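You operate a simulated robot arm through the tools that you are given. There is no shell and no other tool. Be economical: measure what you need, move in short steps, check, and stop when the job is done.

Carry out the task below with a simulated robot arm. There is one attempt and no reset: what you move stays moved.

TASK
Switch off the bander, brush the dust off its deck, then set the teal stack on it.
Fine: switch off first; use the yellow brush and put it back where it lay; the other stack, the knob and the wrap button stay. Set down upright: yellow brush with green band. What is to be rubbed or washed off counts as gone when no trace of it is left.
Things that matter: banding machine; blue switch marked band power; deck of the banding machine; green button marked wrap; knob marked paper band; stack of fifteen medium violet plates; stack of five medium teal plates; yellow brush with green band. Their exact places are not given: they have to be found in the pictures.

It is judged by the outcome, as a careful person would: the job done as asked, and still so three seconds after it is handed in. It fails if anything else is knocked over, pushed out of place, dropped, spilled or broken.

THE ROBOT
A 6-joint arm with a four-finger gripper on a trunk, on a base that drives. Base frame: it is fixed to the floor where the robot stands at the start and does not move with it; the origin is under the middle of the robot, x ahead of it, y to its left, z up; the surface under the hand at the start is at about z = 0.872. Units: m, rad, N and s.
With the tool pointing down near the work surface it reaches from about 0.44 to 0.92 m from the robot's upright axis, wherever it stands. Its first joint turns from -2.897 to 2.897 rad. Places, roughly: banding machine [0.7, 0.3, 1]; blue switch marked band power [0.5, 0.1, 0.9]; deck of the banding machine [0.7, 0.3, 0.9]; green button marked wrap [0.4, 0.4, 0.9]; knob marked paper band [0.5, 0.3, 0.9]; yellow brush with green band (10x5x6 cm) [0.5, -0.3, 0.9]. Payload 3.43 kg.
The TCP is the grasp point between the finger pads, 0.03 m short of the fingertips. In the tool frame z runs along the fingers and y along their closing line. The gripper opens to 0.12 m. The gripper's body begins 0.085 m behind the TCP.
Orientation is that of the tool frame in the base frame, as [roll, pitch, yaw] about the fixed x, y, z axes, in that order (R = Rz(yaw) Ry(pitch) Rx(roll)). With the fingers straight down and closing along the base's y, the tool's x points along the base's -x, its y along +y and its z along -z.

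THE INTERFACE
- The arm moves only by the tool nudge_tool. Its argument "commands" is a list of rows, each an object (a shift or turn left out is 0, a gripper value left out holds the last) with "travel": the shift along the base's x, y, z in units of 500 mm (1.0 is 500 mm), a list of three; "rot": the turn, a rotation vector about the base's x, y, z in units of 180 degrees (1.0 is 180 degrees), a list of three; "jaw": the gripper command, from -1 (shut) to 1 (fully open), values between in proportion. In form: [{"travel": [tx, ty, tz], "rot": [ax, ay, az], "jaw": jaw}, ...]. A call has 1 to 20 rows; each row is the pose to reach, as a shift and turn from the pose commanded when the call began. A call with a number of a shift or a turn outside -1 to 1 is refused whole. Rows are played at 5 a second. More than 0.05 m and 0.15 rad between two rows, or a gripper value outside its range, and nothing of the call is played. A pose out of reach is approached as far as the arm can. The call stops where the force on the tool passes 40 N (or 10 N more than at its start, if that is more) or the arm is blocked; 0.2 s more then pass. Each finger halts on what it meets, pressing with about 44 N; the grip force reading is that of the motor and also rises with nothing between the fingers. The clock runs only during rows and for 0.2 s after the last one: add rows that repeat a pose to give the fingers time. The reply holds the time, the measured pose of the TCP, the force on the tool along the base axes, the opening and the grip force, in the units named above and with some noise, with the torque about the TCP (base axes, N m) and any sound that the robot's microphone picked up.
- Cameras (640 x 400 px; columns grow to the right, rows downward): "scene" is now at [0.0579, 0.1929, 1.5893]; the picture's right is [-0.09, -1.00, 0.00], its down [-0.74, 0.06, -0.67] and it looks along [0.67, -0.06, -0.74] (base axes); focal length 279 px, centre (320, 200). "wrist" rides on the gripper at [0.071, -0.017, -0.12] in the tool frame; the picture's right is [0.23, 0.97, 0.00], its down [-0.81, 0.19, -0.55] and it looks along [-0.54, 0.13, 0.83] (tool axes); focal length 275 px, centre (320, 200).
- grab_frame(camera): a new picture of that camera. The clock stands still meanwhile.
- slide_trunk(by): slides the trunk up (or, below 0, down) by that many m; the arm and the scene camera ride with it, the base frame stays. It gives what a move gives, with no picture.
- roll_base(legs): drives the robot by 1 to 6 legs, each [ahead, left, turn to the left] in m, m and rad, along the robot's own axes; the way and the turn of a leg run together, so that a leg with both is an arc; at most 1.5 m and 3.142 rad a leg. The arm and the cameras ride along, it lands a little off, and it stops where it bumps. It gives what a move gives.
- head_to(pan, tilt): turns the head with the scene camera to pan (to the left, within 2.094 rad either way) and tilt (down, from -0.506 to 1.204), counted from straight ahead of the robot. It gives what a move gives.
- locate(camera, pixels): for up to 12 pixels [column, row] of the newest picture of that camera ("zoom" is the newest enlarged one), the place [x, y, z] in the base frame of the surface seen there, good to about 0.002 m. The clock stands still meanwhile.
- close_up(camera, box): a new picture of the part [left, top, right, bottom] of that camera's present view, enlarged. The clock stands still meanwhile.
- sign_off(): hands the job in; it is judged then, once.

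Keep the steps short. Do not move on a guess: measure, check each grasp and each placing, and mend mistakes. In all there are 80 turns and 48 pictures (those below and enlarged ones count). Leave the gripper open and the arm clear of the work at the hand-in unless told otherwise, and finish with a single line.

The tools are called after "Emit:" as a command line: name --argument value ..., lists and objects as JSON in quotes. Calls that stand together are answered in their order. nudge_tool: Moves the arm, as the interface text tells. Its arguments: {"type":"object","properties":{"commands":{"type":"array","items":{"type":"object","properties":{"travel":{"type":"array","items":{"type":"number"}},"rot":{"type":"array","items":{"type":"number"}},"jaw":{"type":"number"}}}}},"required":["commands"]} The other tools are called the same way: slide_trunk (by) slides the trunk up or down; roll_base (legs) drives the base; head_to (pan, tilt) turns the head that bears the scene camera; grab_frame (camera) takes a picture; locate (camera, pixels) gives the place of the surface under pixels of a picture; close_up (camera, box) takes an enlarged picture of a part of a camera's view; sign_off () hands the job in.

At the start:

```text
clock: 0.0
tcp_pos: [0.4869, -0.0335, 1.2538]
orientation: [-3.14, -0.001, -3.142]
force: [0.0, 0.6, 0.3]
wrist_torque: [-0.01, 0.02, 0.0]
gripper_width: 0.1202
gripper_force: 0.1
trunk travel left (down, up): [-0.175, 0.365]
robot x, y, heading: [0.0009, -0.0016, -0.004]
head pan, tilt: [-0.087, 0.836]
```

scene: 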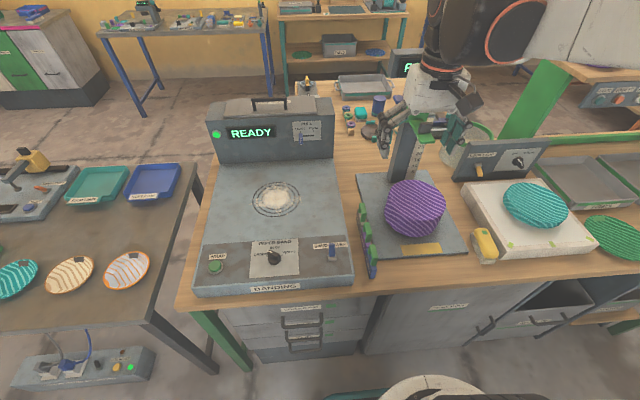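
wrist: 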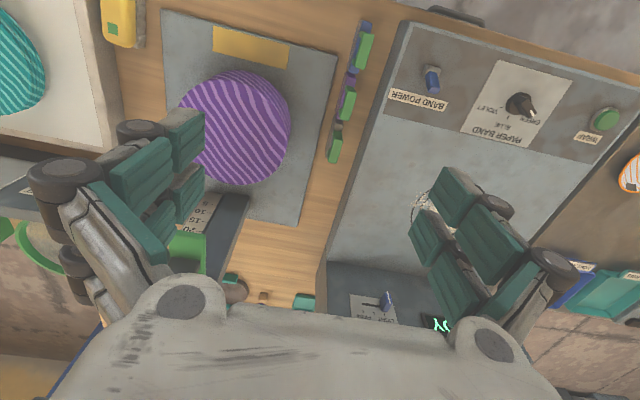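

I see the switch near (332,250), the dust ring at (276,198), the brush near (483,245) and the teal stack at (535,205). I'll enlarge the control panel and the brush area.

Emit:
close_up --camera "scene" --box '[190, 90, 360, 300]'

Emit:
locate --camera "scene" --pixels '[[332, 244], [333, 256], [276, 198], [252, 200], [299, 200], [220, 230], [340, 228], [300, 165], [345, 285], [205, 285], [274, 256], [276, 183]]'

Emit:
close_up --camera "scene" --box '[440, 160, 640, 285]'

Emit:
locate --camera "scene" --pixels '[[483, 236], [486, 255], [475, 235], [494, 240], [535, 205], [503, 205], [568, 207], [535, 184], [537, 226], [520, 245], [470, 210], [580, 245]]'

```text
1.90 times, centred on (275, 195) of scene
```

zoom: 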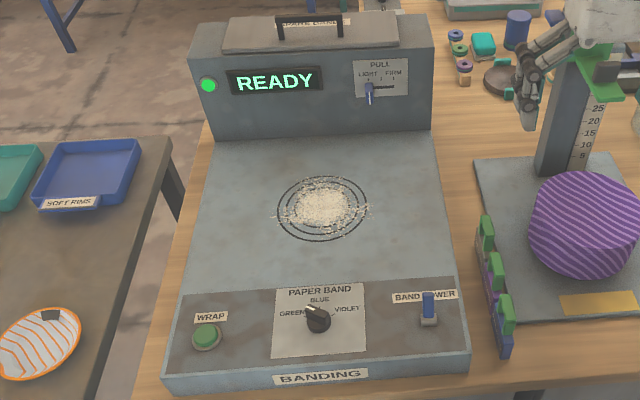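

```text
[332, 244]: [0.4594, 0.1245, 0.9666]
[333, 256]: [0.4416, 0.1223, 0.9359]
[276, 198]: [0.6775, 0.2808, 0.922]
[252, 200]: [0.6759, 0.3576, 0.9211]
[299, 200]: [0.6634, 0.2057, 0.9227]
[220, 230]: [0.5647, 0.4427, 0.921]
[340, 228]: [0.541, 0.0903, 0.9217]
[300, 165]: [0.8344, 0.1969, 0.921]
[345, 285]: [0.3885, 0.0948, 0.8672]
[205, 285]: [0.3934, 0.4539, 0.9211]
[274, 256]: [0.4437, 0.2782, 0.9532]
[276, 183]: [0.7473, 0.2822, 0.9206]
```

```text
3.20 times, centred on (540, 222) of scene
```

zoom: 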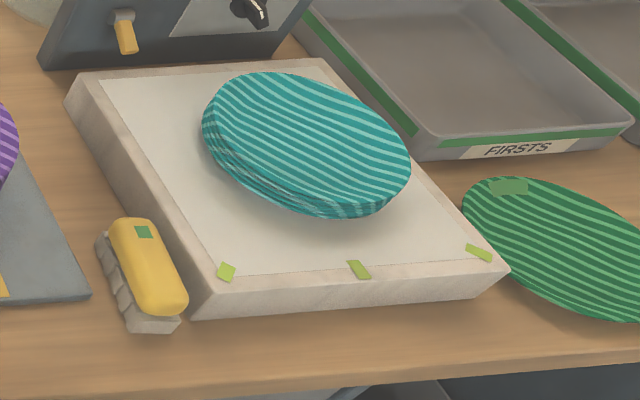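

```text
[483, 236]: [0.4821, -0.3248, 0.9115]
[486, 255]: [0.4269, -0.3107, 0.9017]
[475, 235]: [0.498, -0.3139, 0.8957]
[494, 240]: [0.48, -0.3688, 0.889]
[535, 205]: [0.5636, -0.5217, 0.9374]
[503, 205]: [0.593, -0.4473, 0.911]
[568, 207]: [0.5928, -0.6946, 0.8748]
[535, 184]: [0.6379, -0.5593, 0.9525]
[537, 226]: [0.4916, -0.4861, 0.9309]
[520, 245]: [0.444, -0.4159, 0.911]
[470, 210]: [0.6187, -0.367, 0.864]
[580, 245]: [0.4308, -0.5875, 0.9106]
```

Now a closer look at the switch and the knob, and the brush from above later.

Emit:
close_up --camera "scene" --box '[300, 230, 356, 270]'

Emit:
close_up --camera "wrist" --box '[380, 50, 480, 115]'

Emit:
locate --camera "zoom" --pixels '[[320, 200], [300, 160], [350, 240], [320, 120], [360, 200], [340, 260]]'

```text
10.00 times, centred on (328, 250) of scene
```

zoom: 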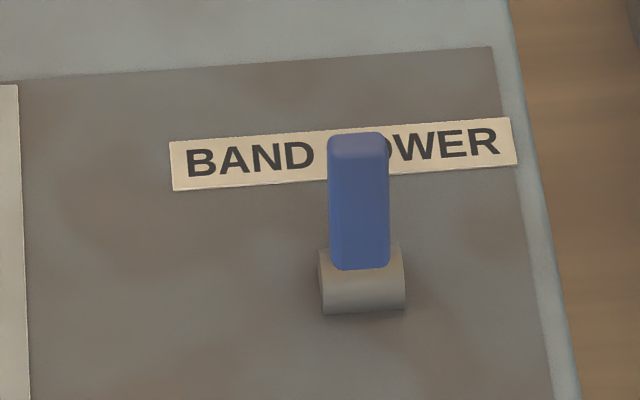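

```text
6.15 times, centred on (430, 82) of wrist
```

zoom: 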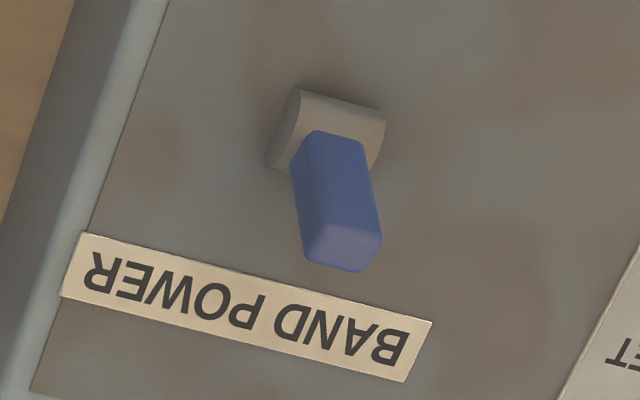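

```text
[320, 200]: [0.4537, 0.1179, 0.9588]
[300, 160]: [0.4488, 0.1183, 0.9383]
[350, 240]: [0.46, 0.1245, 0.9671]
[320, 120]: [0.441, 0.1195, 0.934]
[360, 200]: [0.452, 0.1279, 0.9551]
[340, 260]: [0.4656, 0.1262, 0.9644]
```

The lever leans away (tip about [0.463, 0.122, 0.966], base x 0.437), so off should be toward the robot. I'll shut the gripper, go to the far side of it and descend to tip height 0.948.

Emit:
nudge_tool --commands '[{"travel": [0.005, 0.05, -0.06], "jaw": -1}, {"travel": [0.01, 0.1, -0.12]}, {"travel": [0.016, 0.15, -0.18]}, {"travel": [0.022, 0.2, -0.24]}, {"travel": [0.03, 0.25, -0.3]}, {"travel": [0.036, 0.29, -0.36]}, {"travel": [0.036, 0.311, -0.41]}, {"travel": [0.036, 0.311, -0.48]}, {"travel": [0.036, 0.311, -0.552]}, {"travel": [0.036, 0.311, -0.552]}]'

Emit:
close_up --camera "wrist" --box '[160, 0, 640, 300]'

```text
clock: 2.2
tcp_pos: [0.5031, 0.1234, 0.9773]
orientation: [-3.14, -0.001, 3.141]
force: [0.5, 0.1, 0.0]
wrist_torque: [0.0, 0.02, 0.02]
gripper_width: 0.0
gripper_force: 33.3
trunk travel left (down, up): [-0.175, 0.365]
robot x, y, heading: [0.0005, 0.002, -0.005]
head pan, tilt: [-0.087, 0.836]
```

```text
1.33 times, centred on (400, 150) of wrist
```

zoom: 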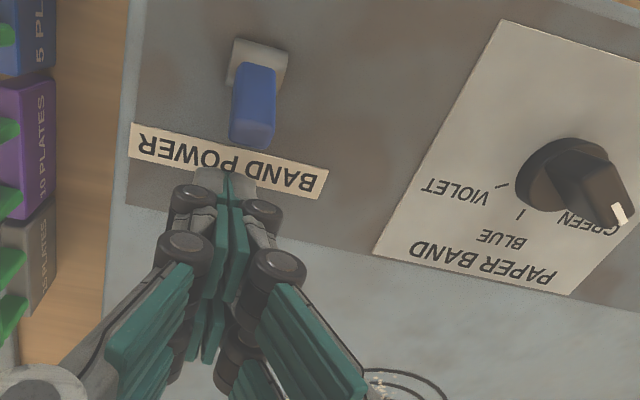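

Fingers are behind the lever and in line with it. Now I push toward the robot in small steps.

Emit:
nudge_tool --commands '[{"travel": [-0.03, 0, 0]}, {"travel": [-0.05, 0, 0]}, {"travel": [-0.065, 0, 0]}, {"travel": [-0.08, 0, 0]}, {"travel": [-0.095, 0, 0]}, {"travel": [-0.11, 0, 0]}, {"travel": [-0.12, 0, 0]}, {"travel": [-0.13, 0, 0]}]'

Emit:
grab_frame --camera "scene"

```text
clock: 3.5
tcp_pos: [0.4606, 0.1221, 0.9768]
orientation: [3.14, 0.009, 3.14]
force: [10.1, 1.0, 9.1]
wrist_torque: [-0.07, -0.02, -0.06]
gripper_width: 0.0057
gripper_force: 33.7
trunk travel left (down, up): [-0.175, 0.365]
robot x, y, heading: [0.0004, -0.0002, -0.001]
head pan, tilt: [-0.087, 0.836]
heard: click
stopped in row 6: the force on the tool passed its limit at 48 N (the readings are from after the stop); the commanded pose is now the measured one
```

```text
40 pictures are left
```

scene: 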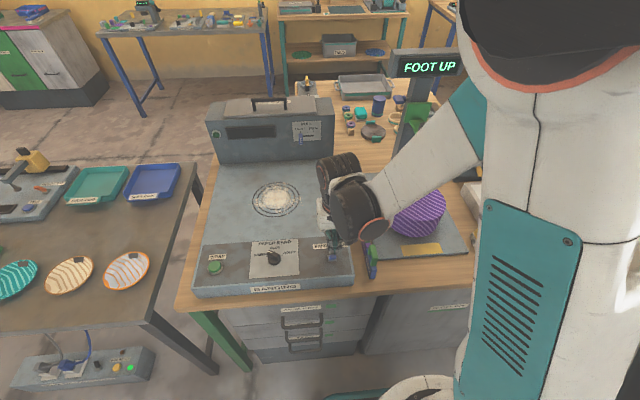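

Click heard and the display is dark. I back off, rise and travel to above the brush, then look.

Emit:
nudge_tool --commands '[{"travel": [0.06, 0, 0.02]}, {"travel": [0.06, 0, 0.12]}, {"travel": [0.06, 0, 0.2]}, {"travel": [0.06, 0, 0.29]}, {"travel": [0.06, -0.08, 0.32]}, {"travel": [0.06, -0.17, 0.34]}, {"travel": [0.05, -0.26, 0.34]}, {"travel": [0.04, -0.35, 0.34]}, {"travel": [0.02, -0.44, 0.34]}, {"travel": [0, -0.53, 0.34]}, {"travel": [0, -0.62, 0.34]}, {"travel": [0, -0.71, 0.34]}, {"travel": [0, -0.8, 0.34], "jaw": 0.6}, {"travel": [0, -0.88, 0.34]}, {"travel": [0, -0.88, 0.34]}]'

Emit:
grab_frame --camera "wrist"

Emit:
close_up --camera "scene" --box '[190, 90, 360, 300]'

```text
clock: 6.7
tcp_pos: [0.4578, -0.3204, 1.1482]
orientation: [3.141, 0.007, 3.14]
force: [0.3, -0.3, -1.5]
wrist_torque: [0.02, -0.01, -0.01]
gripper_width: 0.0958
gripper_force: 0.0
trunk travel left (down, up): [-0.175, 0.365]
robot x, y, heading: [-0.0018, 0.0042, 0.001]
head pan, tilt: [-0.087, 0.836]
```

```text
39 pictures are left
```

wrist: 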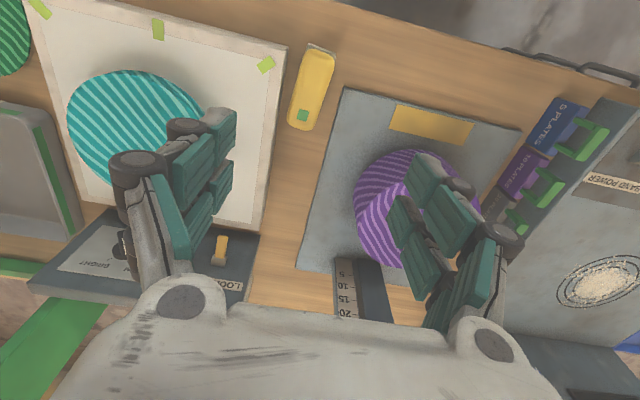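

```text
1.90 times, centred on (275, 195) of scene
```

zoom: 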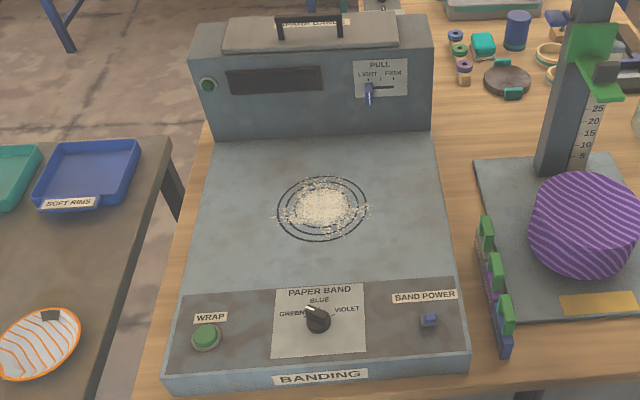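

The switch is off and the panel dark. Now measure the brush in the wrist picture (about (312,88)) along with the tray edge and the violet stand.

Emit:
close_up --camera "wrist" --box '[262, 30, 362, 150]'

Emit:
locate --camera "wrist" --pixels '[[320, 52], [302, 128], [308, 52], [331, 55], [290, 122], [314, 128], [299, 85], [328, 90], [312, 90], [275, 80], [303, 115], [340, 100]]'

```text
3.33 times, centred on (312, 90) of wrist
```

zoom: 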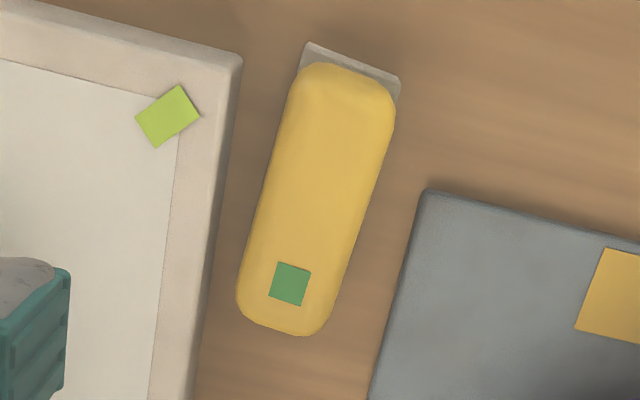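

```text
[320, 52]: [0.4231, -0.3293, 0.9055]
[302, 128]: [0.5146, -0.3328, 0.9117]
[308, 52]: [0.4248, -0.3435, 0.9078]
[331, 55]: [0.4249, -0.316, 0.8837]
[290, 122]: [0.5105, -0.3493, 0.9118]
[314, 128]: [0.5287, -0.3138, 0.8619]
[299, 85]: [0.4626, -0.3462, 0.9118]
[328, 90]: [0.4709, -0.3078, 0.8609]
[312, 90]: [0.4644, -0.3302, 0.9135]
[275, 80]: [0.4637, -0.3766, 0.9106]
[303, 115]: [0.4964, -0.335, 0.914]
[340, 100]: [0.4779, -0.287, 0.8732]
```

I'll refine the brush's outline from the enlarged picture.

Emit:
locate --camera "zoom" --pixels '[[268, 195], [372, 195], [290, 110], [385, 130], [250, 270], [345, 270], [320, 195], [335, 110], [298, 270], [215, 195], [410, 240], [350, 52]]'

```text
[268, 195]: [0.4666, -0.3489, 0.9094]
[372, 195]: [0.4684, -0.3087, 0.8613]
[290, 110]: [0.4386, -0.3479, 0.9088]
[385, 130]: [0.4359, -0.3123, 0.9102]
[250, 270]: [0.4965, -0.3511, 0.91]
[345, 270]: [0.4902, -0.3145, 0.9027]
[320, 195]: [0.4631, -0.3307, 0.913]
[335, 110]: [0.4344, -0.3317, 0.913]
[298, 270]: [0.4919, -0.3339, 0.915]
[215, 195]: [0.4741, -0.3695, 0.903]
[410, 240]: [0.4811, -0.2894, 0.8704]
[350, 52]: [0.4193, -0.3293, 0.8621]
```

Brush centre is about [0.467, -0.331], handle 38 mm wide, yaw about -0.05, tray edge only 20 mm away. A sharper side look from the scene camera tells me handle versus bristle height.

Emit:
close_up --camera "scene" --box '[462, 220, 512, 272]'

```text
7.69 times, centred on (487, 246) of scene
```

zoom: 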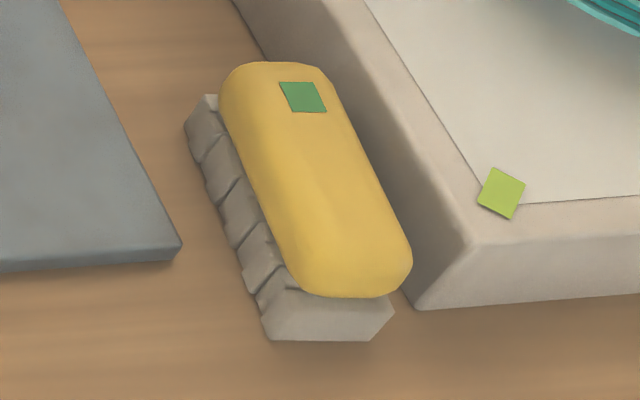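

Emit:
locate --camera "zoom" --pixels '[[230, 160], [250, 200], [275, 265], [225, 180], [240, 225], [320, 315], [330, 335], [340, 292], [265, 200], [330, 285], [300, 180], [205, 150]]'

```text
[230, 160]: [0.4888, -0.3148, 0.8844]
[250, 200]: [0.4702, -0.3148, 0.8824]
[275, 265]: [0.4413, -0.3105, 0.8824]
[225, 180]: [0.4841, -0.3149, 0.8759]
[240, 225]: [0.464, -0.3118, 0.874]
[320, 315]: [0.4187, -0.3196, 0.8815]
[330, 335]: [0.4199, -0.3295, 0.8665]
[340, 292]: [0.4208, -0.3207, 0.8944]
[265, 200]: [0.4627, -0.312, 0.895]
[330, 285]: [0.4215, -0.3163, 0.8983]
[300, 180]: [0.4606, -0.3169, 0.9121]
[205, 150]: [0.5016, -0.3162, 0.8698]
```

Bristles are z 0.861–0.886, handle 0.888–0.914, same width. I descend to above the brush with the jaw at 52 mm and check alignment.

Emit:
nudge_tool --commands '[{"travel": [0.018, -0.021, -0.08], "rot": [0, 0, -0.016], "jaw": -0.133}, {"travel": [0.018, -0.021, -0.17], "rot": [0, 0, -0.016]}, {"travel": [0.018, -0.021, -0.26], "rot": [0, 0, -0.016]}, {"travel": [0.018, -0.021, -0.34], "rot": [0, 0, -0.016]}, {"travel": [0.018, -0.021, -0.38], "rot": [0, 0, -0.016]}, {"travel": [0.018, -0.021, -0.38], "rot": [0, 0, -0.016]}, {"travel": [0.018, -0.021, -0.38], "rot": [0, 0, -0.016]}]'

Emit:
grab_frame --camera "wrist"

```text
clock: 8.3
tcp_pos: [0.467, -0.3291, 0.9568]
orientation: [-3.14, 0.009, 3.088]
force: [0.4, 0.3, 0.6]
wrist_torque: [-0.03, -0.02, 0.0]
gripper_width: 0.052
gripper_force: 0.0
trunk travel left (down, up): [-0.175, 0.365]
robot x, y, heading: [-0.0001, -0.0011, 0.0]
head pan, tilt: [-0.087, 0.836]
```

```text
35 pictures are left
```

wrist: 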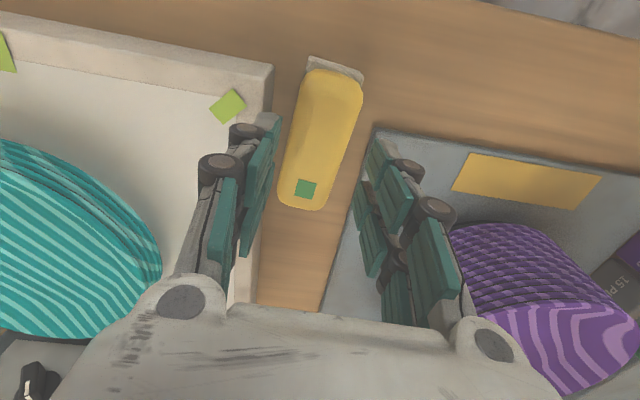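

Checking where the fingertips are relative to the brush and tray edge.

Emit:
locate --camera "wrist" --pixels '[[276, 120], [262, 116], [272, 135], [372, 145], [378, 137], [288, 150], [350, 150], [262, 200], [260, 80], [315, 130]]'

```text
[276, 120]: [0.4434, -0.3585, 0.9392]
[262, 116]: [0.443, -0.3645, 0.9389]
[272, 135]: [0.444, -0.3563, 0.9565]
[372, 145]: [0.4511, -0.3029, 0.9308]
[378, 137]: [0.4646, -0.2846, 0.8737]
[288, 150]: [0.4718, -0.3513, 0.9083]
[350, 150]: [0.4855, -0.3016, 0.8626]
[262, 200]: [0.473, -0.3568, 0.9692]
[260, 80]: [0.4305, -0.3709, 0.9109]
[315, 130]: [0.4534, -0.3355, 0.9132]
```

Clearances: left finger -0.3575 to about -0.367, between brush (-0.3505) and tray (-0.371). I shift 2 mm right (+y) and go down to z 0.912, then close.

Emit:
nudge_tool --commands '[{"travel": [0, 0.004, -0.03]}, {"travel": [0, 0.004, -0.06]}, {"travel": [0, 0.004, -0.09]}, {"travel": [0, 0.004, -0.09], "jaw": -0.133}, {"travel": [0, 0.004, -0.09], "jaw": -0.6}, {"travel": [0, 0.004, -0.09], "jaw": -0.6}, {"travel": [0, 0.004, -0.09], "jaw": -0.6}]'

```text
clock: 9.9
tcp_pos: [0.4675, -0.3262, 0.9129]
orientation: [3.141, 0.008, 3.089]
force: [-1.5, 0.2, 0.1]
wrist_torque: [-0.06, 0.05, 0.0]
gripper_width: 0.0393
gripper_force: 44.4
trunk travel left (down, up): [-0.175, 0.365]
robot x, y, heading: [0.0014, -0.0056, -0.004]
head pan, tilt: [-0.087, 0.836]
```

Brush held (39.3 mm). Lifting it and carrying it high over to the bander.

Emit:
nudge_tool --commands '[{"travel": [0, 0.004, 0.06]}, {"travel": [0, 0.004, 0.14]}, {"travel": [0, 0.004, 0.22]}, {"travel": [0, 0.004, 0.3]}, {"travel": [0, 0.004, 0.38]}, {"travel": [0, 0.004, 0.46]}, {"travel": [0, 0.06, 0.5]}, {"travel": [0, 0.14, 0.5]}, {"travel": [0, 0.22, 0.5]}, {"travel": [0, 0.3, 0.5]}, {"travel": [0, 0.38, 0.5]}, {"travel": [0, 0.46, 0.5]}, {"travel": [0, 0.54, 0.5]}, {"travel": [0, 0.62, 0.5]}, {"travel": [0, 0.7, 0.5]}, {"travel": [0.02, 0.78, 0.5]}, {"travel": [0.06, 0.86, 0.5]}, {"travel": [0.1, 0.93, 0.5]}, {"travel": [0.1, 0.93, 0.5]}]'

Emit:
grab_frame --camera "wrist"

Emit:
close_up --camera "scene" --box '[236, 165, 316, 225]'

```text
clock: 13.9
tcp_pos: [0.5185, 0.1399, 1.1641]
orientation: [3.141, 0.007, 3.09]
force: [-0.5, 0.4, -0.9]
wrist_torque: [-0.01, -0.01, 0.0]
gripper_width: 0.0393
gripper_force: 44.1
trunk travel left (down, up): [-0.175, 0.365]
robot x, y, heading: [0.003, 0.0012, -0.002]
head pan, tilt: [-0.087, 0.836]
```

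```text
34 pictures are left
```

wrist: 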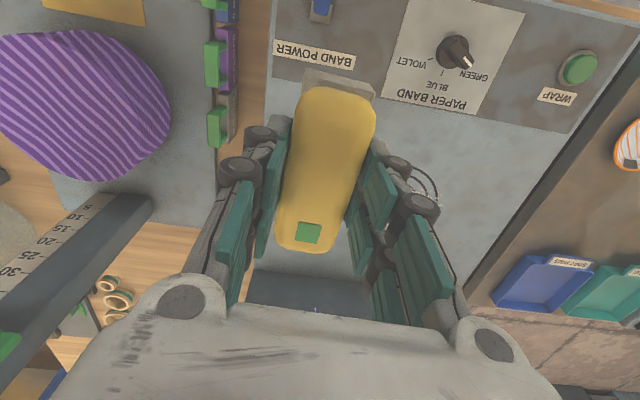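

```text
6.67 times, centred on (276, 195) of scene
```

zoom: 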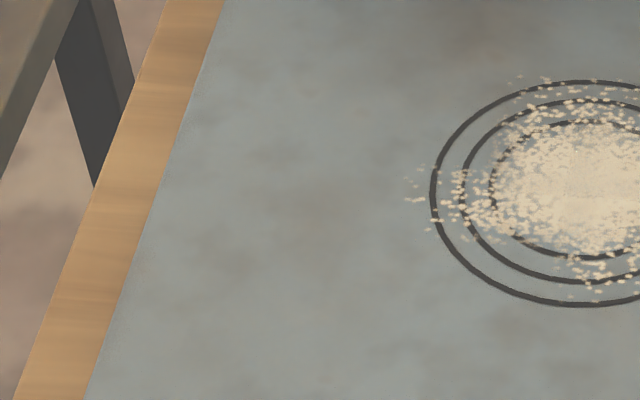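

The scene view looks shifted; I'll take a full scene frame to check.

Emit:
grab_frame --camera "scene"

Emit:
locate --camera "scene" --pixels '[[276, 198], [300, 198], [316, 195], [240, 198]]'

```text
32 pictures are left
```

scene: 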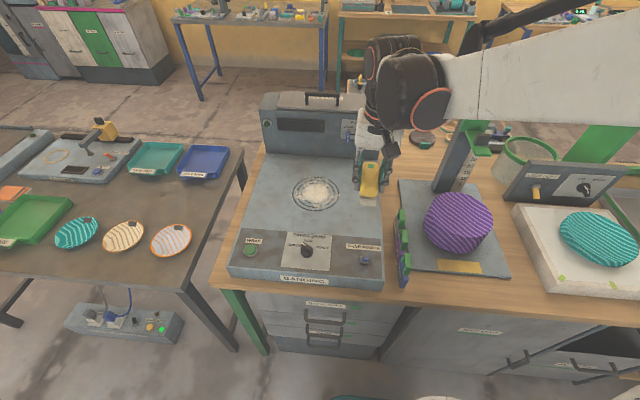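

```text
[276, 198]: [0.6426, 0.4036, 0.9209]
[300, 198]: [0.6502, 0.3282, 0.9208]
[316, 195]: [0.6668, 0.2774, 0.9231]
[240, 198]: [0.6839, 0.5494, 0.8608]
```

The camera view has drifted but locate still agrees. I enlarge the dust and measure its extent.

Emit:
close_up --camera "scene" --box '[284, 168, 348, 216]'

Emit:
locate --camera "zoom" --pixels '[[320, 200], [160, 200], [110, 200], [480, 200], [530, 200], [320, 100], [320, 60], [320, 300], [320, 340], [60, 200], [570, 200], [320, 375]]'

```text
8.33 times, centred on (316, 192) of scene
```

zoom: 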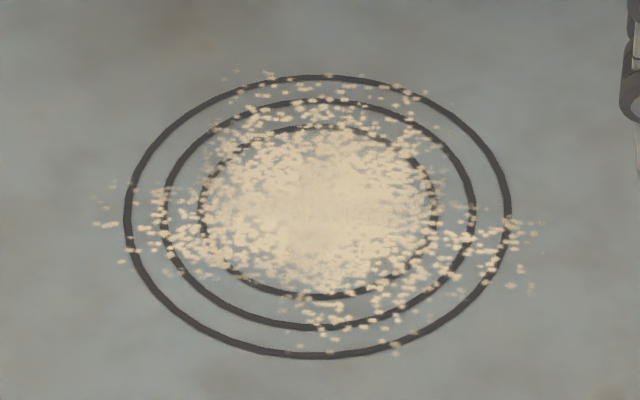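

```text
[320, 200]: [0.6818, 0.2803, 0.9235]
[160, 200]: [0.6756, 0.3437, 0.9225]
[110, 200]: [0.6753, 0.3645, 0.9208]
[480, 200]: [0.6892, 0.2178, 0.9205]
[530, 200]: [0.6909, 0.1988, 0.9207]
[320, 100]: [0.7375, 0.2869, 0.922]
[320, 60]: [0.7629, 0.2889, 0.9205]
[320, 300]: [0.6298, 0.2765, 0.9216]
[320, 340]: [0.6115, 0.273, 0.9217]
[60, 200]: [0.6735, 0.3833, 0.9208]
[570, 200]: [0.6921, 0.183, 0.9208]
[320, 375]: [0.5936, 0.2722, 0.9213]
```

Dust spans x 0.605–0.76, y 0.195–0.375. I lower the brush beside it at (0.63, 0.155) until the bristles meet the deck (TCP about 0.972).

Emit:
nudge_tool --commands '[{"travel": [0.07, 0.01, -0.06]}, {"travel": [0.14, 0.02, -0.12]}, {"travel": [0.2, 0.03, -0.18]}, {"travel": [0.223, 0.03, -0.26]}, {"travel": [0.223, 0.03, -0.33]}, {"travel": [0.223, 0.03, -0.36]}, {"travel": [0.223, 0.03, -0.376]}, {"travel": [0.223, 0.03, -0.384]}, {"travel": [0.223, 0.03, -0.384]}]'

```text
clock: 15.9
tcp_pos: [0.6298, 0.1547, 0.9708]
orientation: [-3.141, 0.008, 3.089]
force: [2.0, 0.2, 9.3]
wrist_torque: [0.0, 0.22, 0.03]
gripper_width: 0.0393
gripper_force: 44.0
trunk travel left (down, up): [-0.175, 0.365]
robot x, y, heading: [0.0028, -0.0012, 0.003]
head pan, tilt: [-0.087, 0.836]
```

About 9 N on the deck: good contact. First sweep toward +y.

Emit:
nudge_tool --commands '[{"travel": [0, 0.05, 0]}, {"travel": [0, 0.1, 0]}, {"travel": [0, 0.15, 0]}, {"travel": [0, 0.2, 0]}, {"travel": [0, 0.25, 0]}, {"travel": [0, 0.3, 0]}, {"travel": [0, 0.35, 0]}, {"travel": [0, 0.4, 0]}, {"travel": [0, 0.45, 0]}, {"travel": [0, 0.5, 0]}, {"travel": [0, 0.5, 0]}]'

Emit:
close_up --camera "scene" --box '[240, 140, 390, 240]'

```text
clock: 18.3
tcp_pos: [0.6292, 0.4038, 0.9708]
orientation: [3.141, 0.01, 3.089]
force: [-0.7, -1.9, 10.5]
wrist_torque: [-0.06, 0.25, -0.01]
gripper_width: 0.0394
gripper_force: 44.0
trunk travel left (down, up): [-0.175, 0.365]
robot x, y, heading: [0.0026, 0.0012, 0.002]
head pan, tilt: [-0.087, 0.836]
```

```text
4.00 times, centred on (315, 190) of scene
```

zoom: 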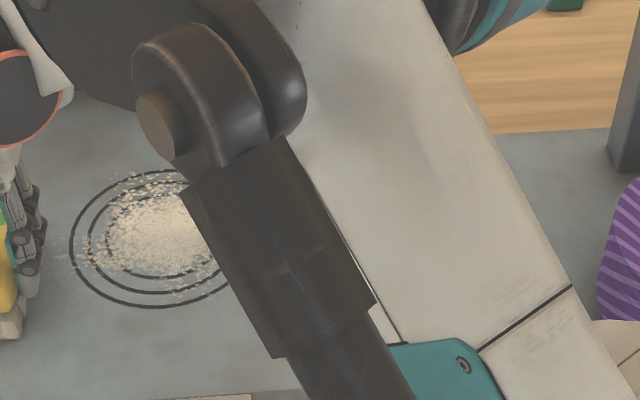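

The dust has thinned but remains; multiple passes are needed. I continue back along x = 0.69 and forward along x = 0.735.

Emit:
nudge_tool --commands '[{"travel": [0.06, 0, 0]}, {"travel": [0.12, 0, 0]}, {"travel": [0.12, -0.07, 0]}, {"travel": [0.12, -0.14, 0]}, {"travel": [0.12, -0.21, 0]}, {"travel": [0.12, -0.28, 0]}, {"travel": [0.12, -0.35, 0]}, {"travel": [0.12, -0.42, 0]}, {"travel": [0.12, -0.5, 0]}, {"travel": [0.2, -0.5, 0]}, {"travel": [0.2, -0.43, 0]}, {"travel": [0.2, -0.36, 0]}, {"travel": [0.2, -0.29, 0]}, {"travel": [0.2, -0.22, 0]}, {"travel": [0.2, -0.15, 0]}, {"travel": [0.2, -0.08, 0]}, {"travel": [0.2, 0, 0]}, {"travel": [0.2, 0, 0]}]'

Emit:
nudge_tool --commands '[{"travel": [-0.06, 0, 0]}, {"travel": [-0.1, 0, 0]}, {"travel": [-0.1, -0.07, 0]}, {"travel": [-0.1, -0.14, 0]}, {"travel": [-0.1, -0.21, 0]}, {"travel": [-0.1, -0.28, 0]}, {"travel": [-0.1, -0.35, 0]}, {"travel": [-0.1, -0.42, 0]}, {"travel": [-0.1, -0.5, 0]}, {"travel": [-0.18, -0.5, 0]}, {"travel": [-0.18, -0.43, 0]}, {"travel": [-0.18, -0.36, 0]}, {"travel": [-0.18, -0.29, 0]}, {"travel": [-0.18, -0.22, 0]}, {"travel": [-0.18, -0.15, 0]}, {"travel": [-0.18, -0.08, 0]}, {"travel": [-0.18, 0, 0]}, {"travel": [-0.18, 0, 0]}]'

Emit:
close_up --camera "scene" --box '[220, 130, 380, 240]'

```text
clock: 22.1
tcp_pos: [0.7296, 0.4044, 0.9715]
orientation: [3.14, 0.01, 3.088]
force: [0.8, -2.6, 24.3]
wrist_torque: [-0.1, 0.42, -0.12]
gripper_width: 0.039
gripper_force: 44.1
trunk travel left (down, up): [-0.175, 0.365]
robot x, y, heading: [-0.0037, 0.0025, 0.0]
head pan, tilt: [-0.087, 0.836]
```

```text
clock: 23.1
tcp_pos: [0.6773, 0.3456, 0.9703]
orientation: [3.139, 0.008, 3.088]
force: [-0.5, -8.2, 20.9]
wrist_torque: [-0.38, 0.17, 0.04]
gripper_width: 0.0391
gripper_force: 44.2
trunk travel left (down, up): [-0.175, 0.365]
robot x, y, heading: [0.0004, 0.0006, 0.003]
head pan, tilt: [-0.087, 0.836]
stopped in row 4: the force on the tool passed its limit at 42 N (the readings are from after the stop); the commanded pose is now the measured one
```

```text
3.64 times, centred on (300, 185) of scene
```

zoom: 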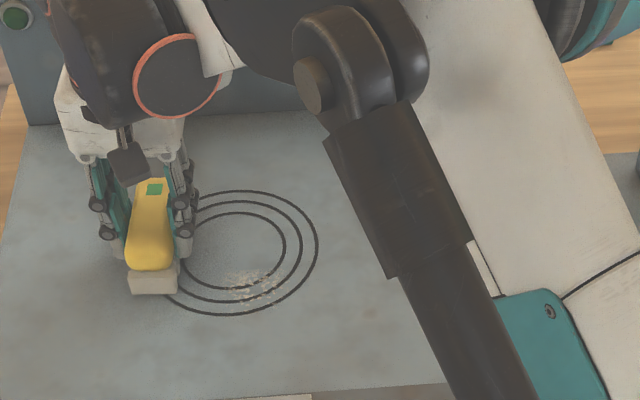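

Only some dust on the near side (x about 0.62–0.65) remains. Force is a bit high, so I ease 1 mm up and sweep x = 0.63 and x = 0.62 again.

Emit:
nudge_tool --commands '[{"travel": [0, 0, 0.002]}, {"travel": [-0.05, 0.04, 0.002]}, {"travel": [-0.1, 0.1, 0.002]}, {"travel": [-0.1, 0.03, 0.002]}, {"travel": [-0.1, -0.04, 0.002]}, {"travel": [-0.1, -0.11, 0.002]}, {"travel": [-0.1, -0.18, 0.002]}, {"travel": [-0.1, -0.25, 0.002]}, {"travel": [-0.1, -0.32, 0.002]}, {"travel": [-0.1, -0.38, 0.002]}, {"travel": [-0.06, -0.38, 0.002]}, {"travel": [-0.06, -0.31, 0.002]}, {"travel": [-0.06, -0.24, 0.002]}, {"travel": [-0.06, -0.17, 0.002]}, {"travel": [-0.06, -0.1, 0.002]}, {"travel": [-0.06, -0.03, 0.002]}, {"travel": [-0.06, 0.05, 0.002]}, {"travel": [-0.06, 0.12, 0.002]}, {"travel": [-0.06, 0.12, 0.002]}]'

Emit:
close_up --camera "scene" --box '[220, 130, 380, 240]'

```text
clock: 27.1
tcp_pos: [0.6472, 0.4087, 0.9706]
orientation: [3.138, 0.01, 3.091]
force: [3.1, -6.0, 35.0]
wrist_torque: [-0.44, 0.66, -0.04]
gripper_width: 0.0393
gripper_force: 44.7
trunk travel left (down, up): [-0.175, 0.365]
robot x, y, heading: [-0.0011, -0.001, -0.002]
head pan, tilt: [-0.087, 0.836]
```

```text
3.64 times, centred on (300, 185) of scene
```

zoom: 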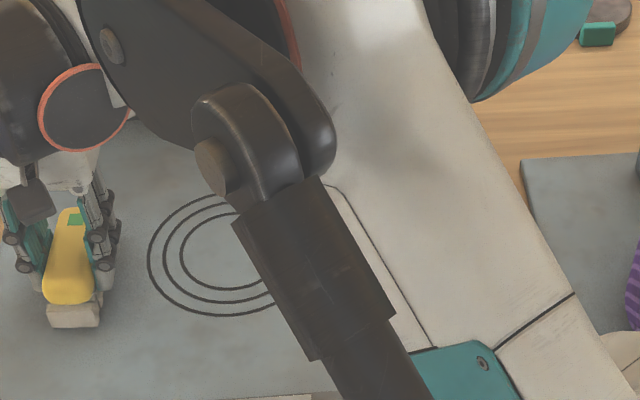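

The visible deck looks clean. Lift straight up and carry the brush back toward the right, then inspect the whole deck.

Emit:
nudge_tool --commands '[{"travel": [0, 0, 0.06]}, {"travel": [0, 0, 0.14]}, {"travel": [0, 0, 0.22]}, {"travel": [0, 0, 0.3]}, {"travel": [-0.04, -0.04, 0.37]}, {"travel": [-0.09, -0.1, 0.38]}, {"travel": [-0.15, -0.16, 0.39]}, {"travel": [-0.21, -0.22, 0.39]}, {"travel": [-0.26, -0.28, 0.39]}, {"travel": [-0.3, -0.35, 0.39]}, {"travel": [-0.33, -0.42, 0.39]}, {"travel": [-0.35, -0.5, 0.39]}, {"travel": [-0.36, -0.58, 0.39]}, {"travel": [-0.36, -0.66, 0.39]}, {"travel": [-0.36, -0.74, 0.39]}, {"travel": [-0.36, -0.82, 0.39]}, {"travel": [-0.36, -0.9, 0.39]}, {"travel": [-0.36, -0.97, 0.39]}, {"travel": [-0.36, -0.97, 0.39]}]'

Emit:
grab_frame --camera "scene"

Emit:
grab_frame --camera "wrist"

```text
clock: 31.1
tcp_pos: [0.4675, -0.0757, 1.1628]
orientation: [3.139, 0.007, 3.091]
force: [0.0, 0.1, -1.7]
wrist_torque: [-0.04, 0.01, 0.03]
gripper_width: 0.039
gripper_force: 44.2
trunk travel left (down, up): [-0.175, 0.365]
robot x, y, heading: [0.003, -0.0024, 0.003]
head pan, tilt: [-0.087, 0.836]
```

```text
27 pictures are left
```

scene: 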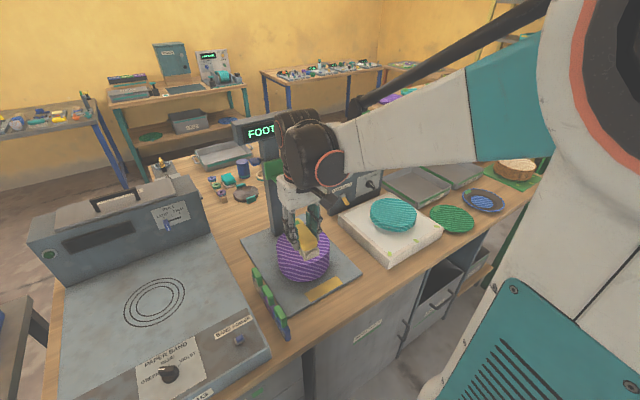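

```text
26 pictures are left
```

wrist: 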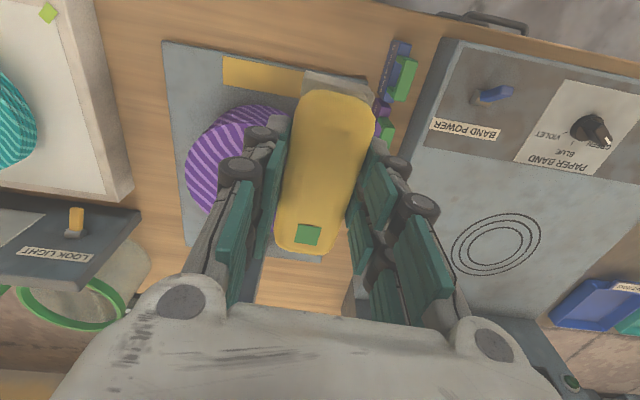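

Enlarging the deck to check for leftover dust.

Emit:
close_up --camera "scene" --box '[75, 250, 265, 370]'

Emit:
close_up --camera "wrist" --box '[410, 180, 600, 300]'

```text
3.33 times, centred on (170, 310) of scene
```

zoom: 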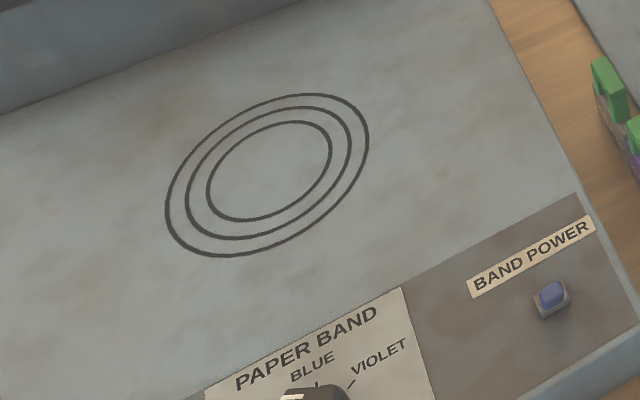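

```text
3.33 times, centred on (505, 240) of wrist
```

zoom: 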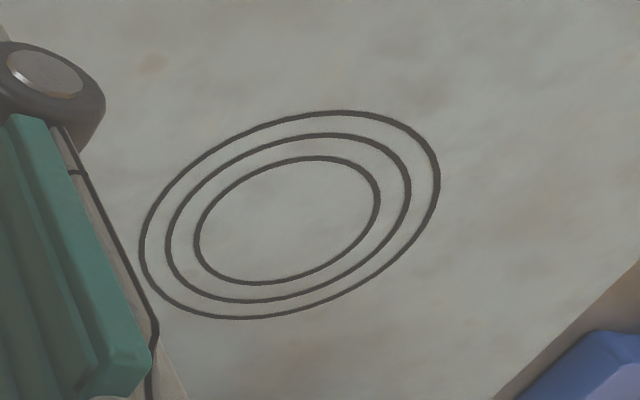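

Deck is clean. Bringing the brush back to over its original spot (0.467, -0.330), down to just above the bench.

Emit:
nudge_tool --commands '[{"travel": [0, -0.08, 0]}, {"travel": [0, -0.16, 0]}, {"travel": [0, -0.24, 0]}, {"travel": [0, -0.32, 0]}, {"travel": [0, -0.4, 0]}, {"travel": [0, -0.46, 0]}, {"travel": [0, -0.509, 0]}, {"travel": [0, -0.509, -0.08]}, {"travel": [0, -0.509, -0.16]}, {"travel": [0, -0.509, -0.24]}, {"travel": [0, -0.509, -0.32]}, {"travel": [0, -0.509, -0.4]}, {"travel": [0, -0.509, -0.46]}, {"travel": [0, -0.509, -0.46]}]'

Emit:
grab_frame --camera "wrist"

```text
clock: 34.1
tcp_pos: [0.4692, -0.3315, 0.9358]
orientation: [3.14, 0.006, 3.09]
force: [0.0, -0.9, -1.1]
wrist_torque: [0.03, 0.02, -0.02]
gripper_width: 0.0392
gripper_force: 44.3
trunk travel left (down, up): [-0.175, 0.365]
robot x, y, heading: [-0.0032, 0.0009, 0.003]
head pan, tilt: [-0.087, 0.836]
```

```text
23 pictures are left
```

wrist: 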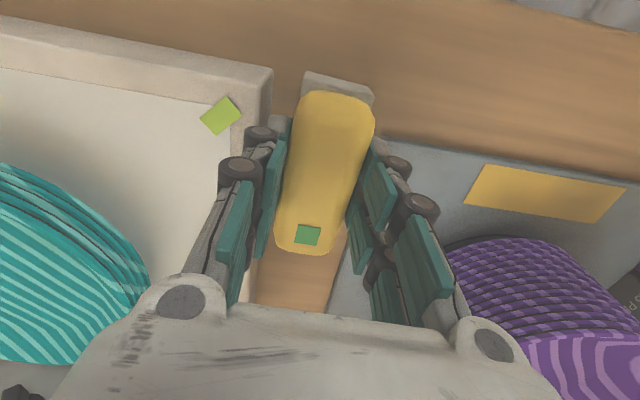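

Clear of the tray. I lower it the last 23 mm and open the jaw only to 52 mm.

Emit:
nudge_tool --commands '[{"travel": [-0.002, 0.002, -0.02]}, {"travel": [-0.002, 0.002, -0.036]}, {"travel": [-0.002, 0.002, -0.046]}, {"travel": [-0.002, 0.002, -0.046]}]'

```text
clock: 35.1
tcp_pos: [0.4676, -0.3302, 0.9128]
orientation: [3.139, 0.006, 3.091]
force: [0.3, 0.0, -1.8]
wrist_torque: [-0.01, 0.0, 0.04]
gripper_width: 0.0394
gripper_force: 44.0
trunk travel left (down, up): [-0.175, 0.365]
robot x, y, heading: [0.0007, 0.0013, -0.0]
head pan, tilt: [-0.087, 0.836]
```

No contact yet, so I creep down in 1 mm steps.

Emit:
nudge_tool --commands '[{"travel": [0, 0, -0.002]}, {"travel": [0, 0, -0.003]}, {"travel": [0, 0, -0.003]}]'

```text
clock: 35.9
tcp_pos: [0.4673, -0.3311, 0.912]
orientation: [3.14, 0.006, 3.092]
force: [2.1, 1.6, 8.0]
wrist_torque: [-0.04, 0.38, 0.0]
gripper_width: 0.039
gripper_force: 44.0
trunk travel left (down, up): [-0.175, 0.365]
robot x, y, heading: [0.0029, -0.0013, -0.003]
head pan, tilt: [-0.087, 0.836]
```

Contact (8 N). Now I release and rise straight up.

Emit:
nudge_tool --commands '[{"travel": [0, 0, 0], "jaw": -0.133}, {"travel": [0, 0, 0]}, {"travel": [0, 0, 0]}, {"travel": [0, 0, 0.05]}, {"travel": [0, 0, 0.12]}, {"travel": [0, 0, 0.2]}, {"travel": [0, 0, 0.28]}, {"travel": [0, 0, 0.36]}, {"travel": [0, 0, 0.44]}, {"travel": [0, -0.08, 0.46], "jaw": 1}, {"travel": [0, -0.16, 0.46]}, {"travel": [0, -0.16, 0.46]}]'

Emit:
grab_frame --camera "wrist"

Emit:
grab_frame --camera "scene"

```text
clock: 38.5
tcp_pos: [0.4693, -0.409, 1.141]
orientation: [3.14, 0.006, 3.09]
force: [-0.6, 0.1, 0.4]
wrist_torque: [0.01, -0.01, 0.0]
gripper_width: 0.1198
gripper_force: 0.1
trunk travel left (down, up): [-0.175, 0.365]
robot x, y, heading: [0.0025, 0.0023, 0.005]
head pan, tilt: [-0.087, 0.836]
```

```text
22 pictures are left
```

wrist: 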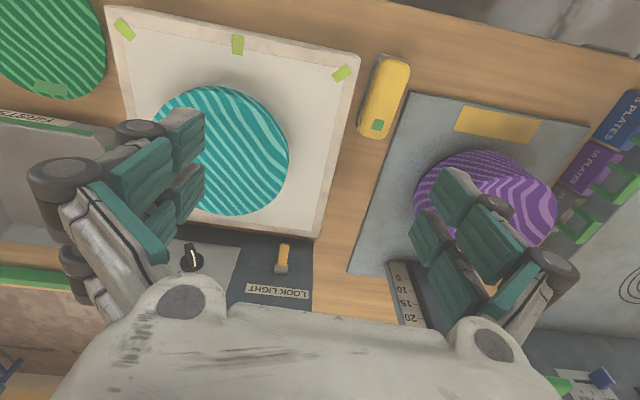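

```text
21 pictures are left
```

scene: 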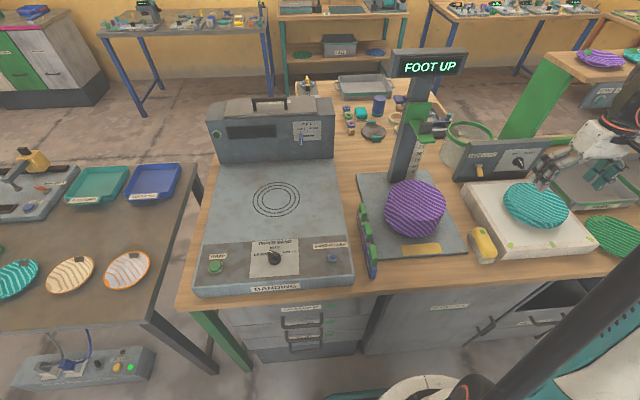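

Brush is back in place. Now measure the teal stack in the wrist and scene pictures.

Emit:
locate --camera "wrist" --pixels '[[384, 95], [399, 60], [366, 136], [235, 150], [285, 150], [230, 214], [240, 90], [175, 95], [215, 150], [262, 105], [270, 190], [205, 205]]'

Emit:
close_up --camera "scene" --box '[490, 170, 586, 236]'

Emit:
locate --camera "zoom" --pixels '[[300, 200], [120, 180], [130, 210], [150, 240], [250, 300], [330, 320], [320, 340], [200, 270], [180, 120], [400, 150], [510, 230], [240, 330]]'

```text
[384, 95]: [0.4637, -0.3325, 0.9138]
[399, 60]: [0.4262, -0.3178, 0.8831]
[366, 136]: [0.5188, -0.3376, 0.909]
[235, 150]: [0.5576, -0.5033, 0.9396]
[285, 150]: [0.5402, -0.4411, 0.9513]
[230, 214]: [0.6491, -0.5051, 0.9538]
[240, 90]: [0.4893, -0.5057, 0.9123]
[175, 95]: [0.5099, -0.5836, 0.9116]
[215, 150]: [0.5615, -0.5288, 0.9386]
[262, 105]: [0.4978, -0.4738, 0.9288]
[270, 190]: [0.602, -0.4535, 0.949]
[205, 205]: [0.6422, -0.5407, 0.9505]
```

```text
6.06 times, centred on (538, 203) of scene
```

zoom: 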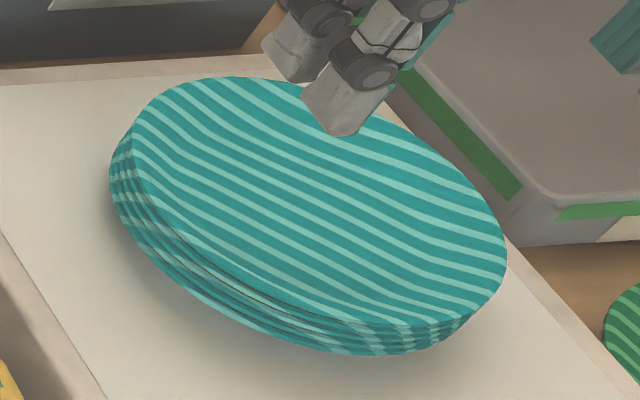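

```text
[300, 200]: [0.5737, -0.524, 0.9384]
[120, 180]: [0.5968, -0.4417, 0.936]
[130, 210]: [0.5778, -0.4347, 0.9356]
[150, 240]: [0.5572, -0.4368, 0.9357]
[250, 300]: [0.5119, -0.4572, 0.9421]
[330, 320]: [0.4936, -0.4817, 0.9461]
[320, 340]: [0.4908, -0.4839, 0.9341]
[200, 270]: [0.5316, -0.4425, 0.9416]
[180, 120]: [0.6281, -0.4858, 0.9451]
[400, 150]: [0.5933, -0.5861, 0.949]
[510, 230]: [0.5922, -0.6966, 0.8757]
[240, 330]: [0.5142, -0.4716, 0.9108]
```

The stack is about 0.165 m across, wider than the jaw, so I need a rim grip. I'll measure the rim profile closely.

Emit:
close_up --camera "wrist" --box '[190, 75, 310, 225]'

Emit:
locate --camera "zoom" --pixels '[[200, 200], [240, 200], [280, 200], [310, 200], [340, 200], [360, 200], [375, 200], [390, 200], [400, 200], [408, 200], [416, 200], [424, 200]]'

Emit:
locate --camera "zoom" --pixels '[[250, 20], [250, 30], [250, 40], [250, 50], [250, 60], [250, 80], [250, 110], [250, 300], [250, 340], [250, 360], [250, 366], [250, 372]]'

```text
2.67 times, centred on (250, 150) of wrist
```

zoom: 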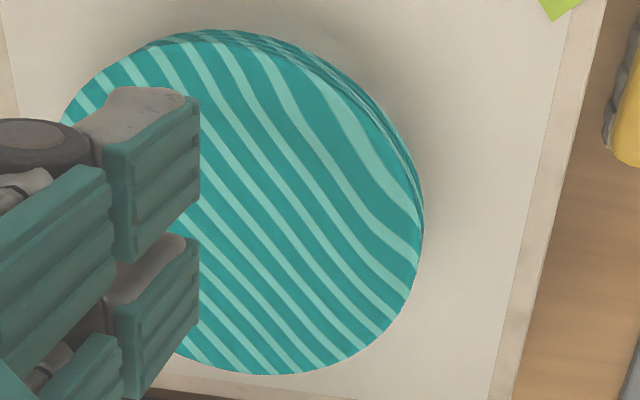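

```text
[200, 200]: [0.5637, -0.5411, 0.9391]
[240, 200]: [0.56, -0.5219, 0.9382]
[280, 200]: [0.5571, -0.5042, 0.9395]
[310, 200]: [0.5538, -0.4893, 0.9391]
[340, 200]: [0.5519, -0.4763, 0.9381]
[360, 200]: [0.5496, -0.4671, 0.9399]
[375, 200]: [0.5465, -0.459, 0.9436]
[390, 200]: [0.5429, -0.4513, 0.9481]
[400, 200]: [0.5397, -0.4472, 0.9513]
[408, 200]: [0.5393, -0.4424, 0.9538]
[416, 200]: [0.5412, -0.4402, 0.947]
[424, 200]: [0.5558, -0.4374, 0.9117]
```

```text
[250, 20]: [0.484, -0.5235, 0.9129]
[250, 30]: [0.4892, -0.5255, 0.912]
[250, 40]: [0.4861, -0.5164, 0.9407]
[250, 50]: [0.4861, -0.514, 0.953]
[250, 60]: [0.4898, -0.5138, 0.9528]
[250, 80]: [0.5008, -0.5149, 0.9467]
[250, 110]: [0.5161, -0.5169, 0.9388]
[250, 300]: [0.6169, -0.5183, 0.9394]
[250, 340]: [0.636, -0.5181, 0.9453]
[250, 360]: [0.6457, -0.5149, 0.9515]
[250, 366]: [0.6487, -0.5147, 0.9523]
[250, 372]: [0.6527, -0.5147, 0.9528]
```

Plate profile: centre (0.5695, -0.518), radius 0.0835, rim top z 0.953, flange sloping about 27° down to a flat floor at 0.938. I'll grip the flange from the robot's side with a tilted tool, one finger above and one below. First turn the gripper by 51° with closing plane radial.

Emit:
nudge_tool --commands '[{"travel": [-0.01, 0, 0.02], "rot": [0, 0, 0.0405]}, {"travel": [-0.02, 0.01, 0.04], "rot": [0, 0, 0.081]}, {"travel": [-0.03, 0.01, 0.06], "rot": [0, 0, 0.1215]}, {"travel": [-0.04, 0.02, 0.06], "rot": [0, 0, 0.162]}, {"travel": [-0.05, 0.02, 0.06], "rot": [0, 0, 0.2025]}, {"travel": [-0.06, 0.03, 0.06], "rot": [0, 0, 0.243]}, {"travel": [-0.07, 0.03, 0.06], "rot": [0, 0, 0.2833]}, {"travel": [-0.07, 0.03, 0.06], "rot": [0, 0, 0.2833]}]'

Emit:
nudge_tool --commands '[{"rot": [-0.0302, -0.0335, 0]}, {"rot": [-0.0604, -0.0671, 0]}, {"rot": [-0.0906, -0.1006, 0]}, {"rot": [-0.1208, -0.1342, 0]}, {"rot": [-0.151, -0.1677, 0]}, {"rot": [-0.1812, -0.2012, 0]}, {"rot": [-0.2114, -0.2348, 0]}, {"rot": [-0.2416, -0.2683, 0]}, {"rot": [-0.2416, -0.2683, 0]}]'

```text
clock: 40.3
tcp_pos: [0.4323, -0.3961, 1.1724]
orientation: [3.141, 0.007, -2.301]
force: [0.4, 0.3, 0.1]
wrist_torque: [0.02, -0.06, 0.0]
gripper_width: 0.12
gripper_force: 0.1
trunk travel left (down, up): [-0.175, 0.365]
robot x, y, heading: [0.0016, 0.0008, 0.001]
head pan, tilt: [-0.087, 0.836]
```

```text
clock: 42.3
tcp_pos: [0.432, -0.3953, 1.1709]
orientation: [-2.009, 0.002, -2.297]
force: [0.9, 0.1, -0.8]
wrist_torque: [-0.01, 0.02, 0.01]
gripper_width: 0.1198
gripper_force: 0.1
trunk travel left (down, up): [-0.175, 0.365]
robot x, y, heading: [0.0008, 0.0005, 0.006]
head pan, tilt: [-0.087, 0.836]
```

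The tilt is reachable. Now lower to z about 1.02 with a smaller opening and look at the stack from the side with the wrist camera.

Emit:
nudge_tool --commands '[{"travel": [0, 0, -0.08], "jaw": -0.167}, {"travel": [0, 0, -0.16]}, {"travel": [0, 0, -0.24]}, {"travel": [0, 0, -0.31]}, {"travel": [0, 0, -0.31]}]'

Emit:
grab_frame --camera "wrist"

Emit:
grab_frame --camera "scene"

```text
clock: 43.5
tcp_pos: [0.453, -0.4144, 1.0827]
orientation: [-2.012, 0.002, -2.296]
force: [-0.7, 0.1, -1.0]
wrist_torque: [-0.02, 0.0, -0.02]
gripper_width: 0.0499
gripper_force: 0.1
out of reach, approached as far as the arm can: row 2, 3, 4, 5
trunk travel left (down, up): [-0.175, 0.365]
robot x, y, heading: [0.0024, -0.0012, -0.001]
head pan, tilt: [-0.087, 0.836]
```

```text
18 pictures are left
```

wrist: 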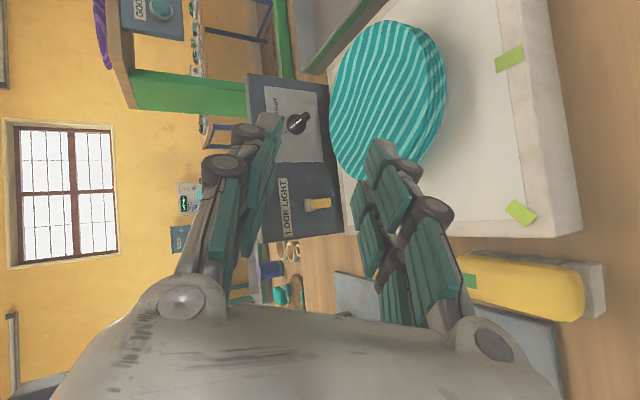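

```text
17 pictures are left
```

scene: 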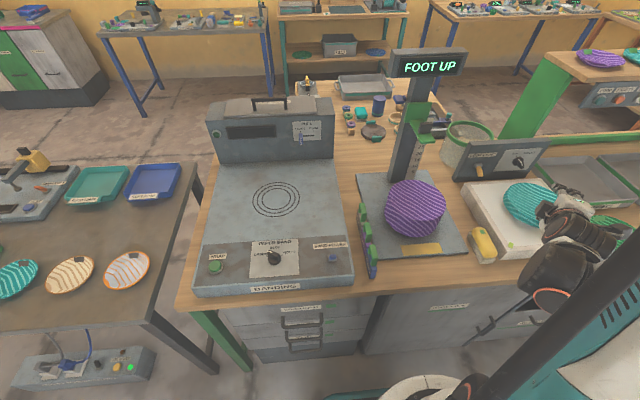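

The arm is too folded here. I back the base off by 0.15 m (nothing behind the hand) and re-approach.

Emit:
roll_base --legs '[[-0.15, 0, 0]]'

```text
clock: 44.9
tcp_pos: [0.3039, -0.4136, 1.0833]
orientation: [-2.011, 0.001, -2.293]
force: [-0.2, -0.2, 0.0]
wrist_torque: [-0.02, 0.02, -0.05]
gripper_width: 0.05
gripper_force: 0.1
trunk travel left (down, up): [-0.175, 0.365]
robot x, y, heading: [-0.1495, -0.0062, 0.004]
head pan, tilt: [-0.087, 0.836]
```

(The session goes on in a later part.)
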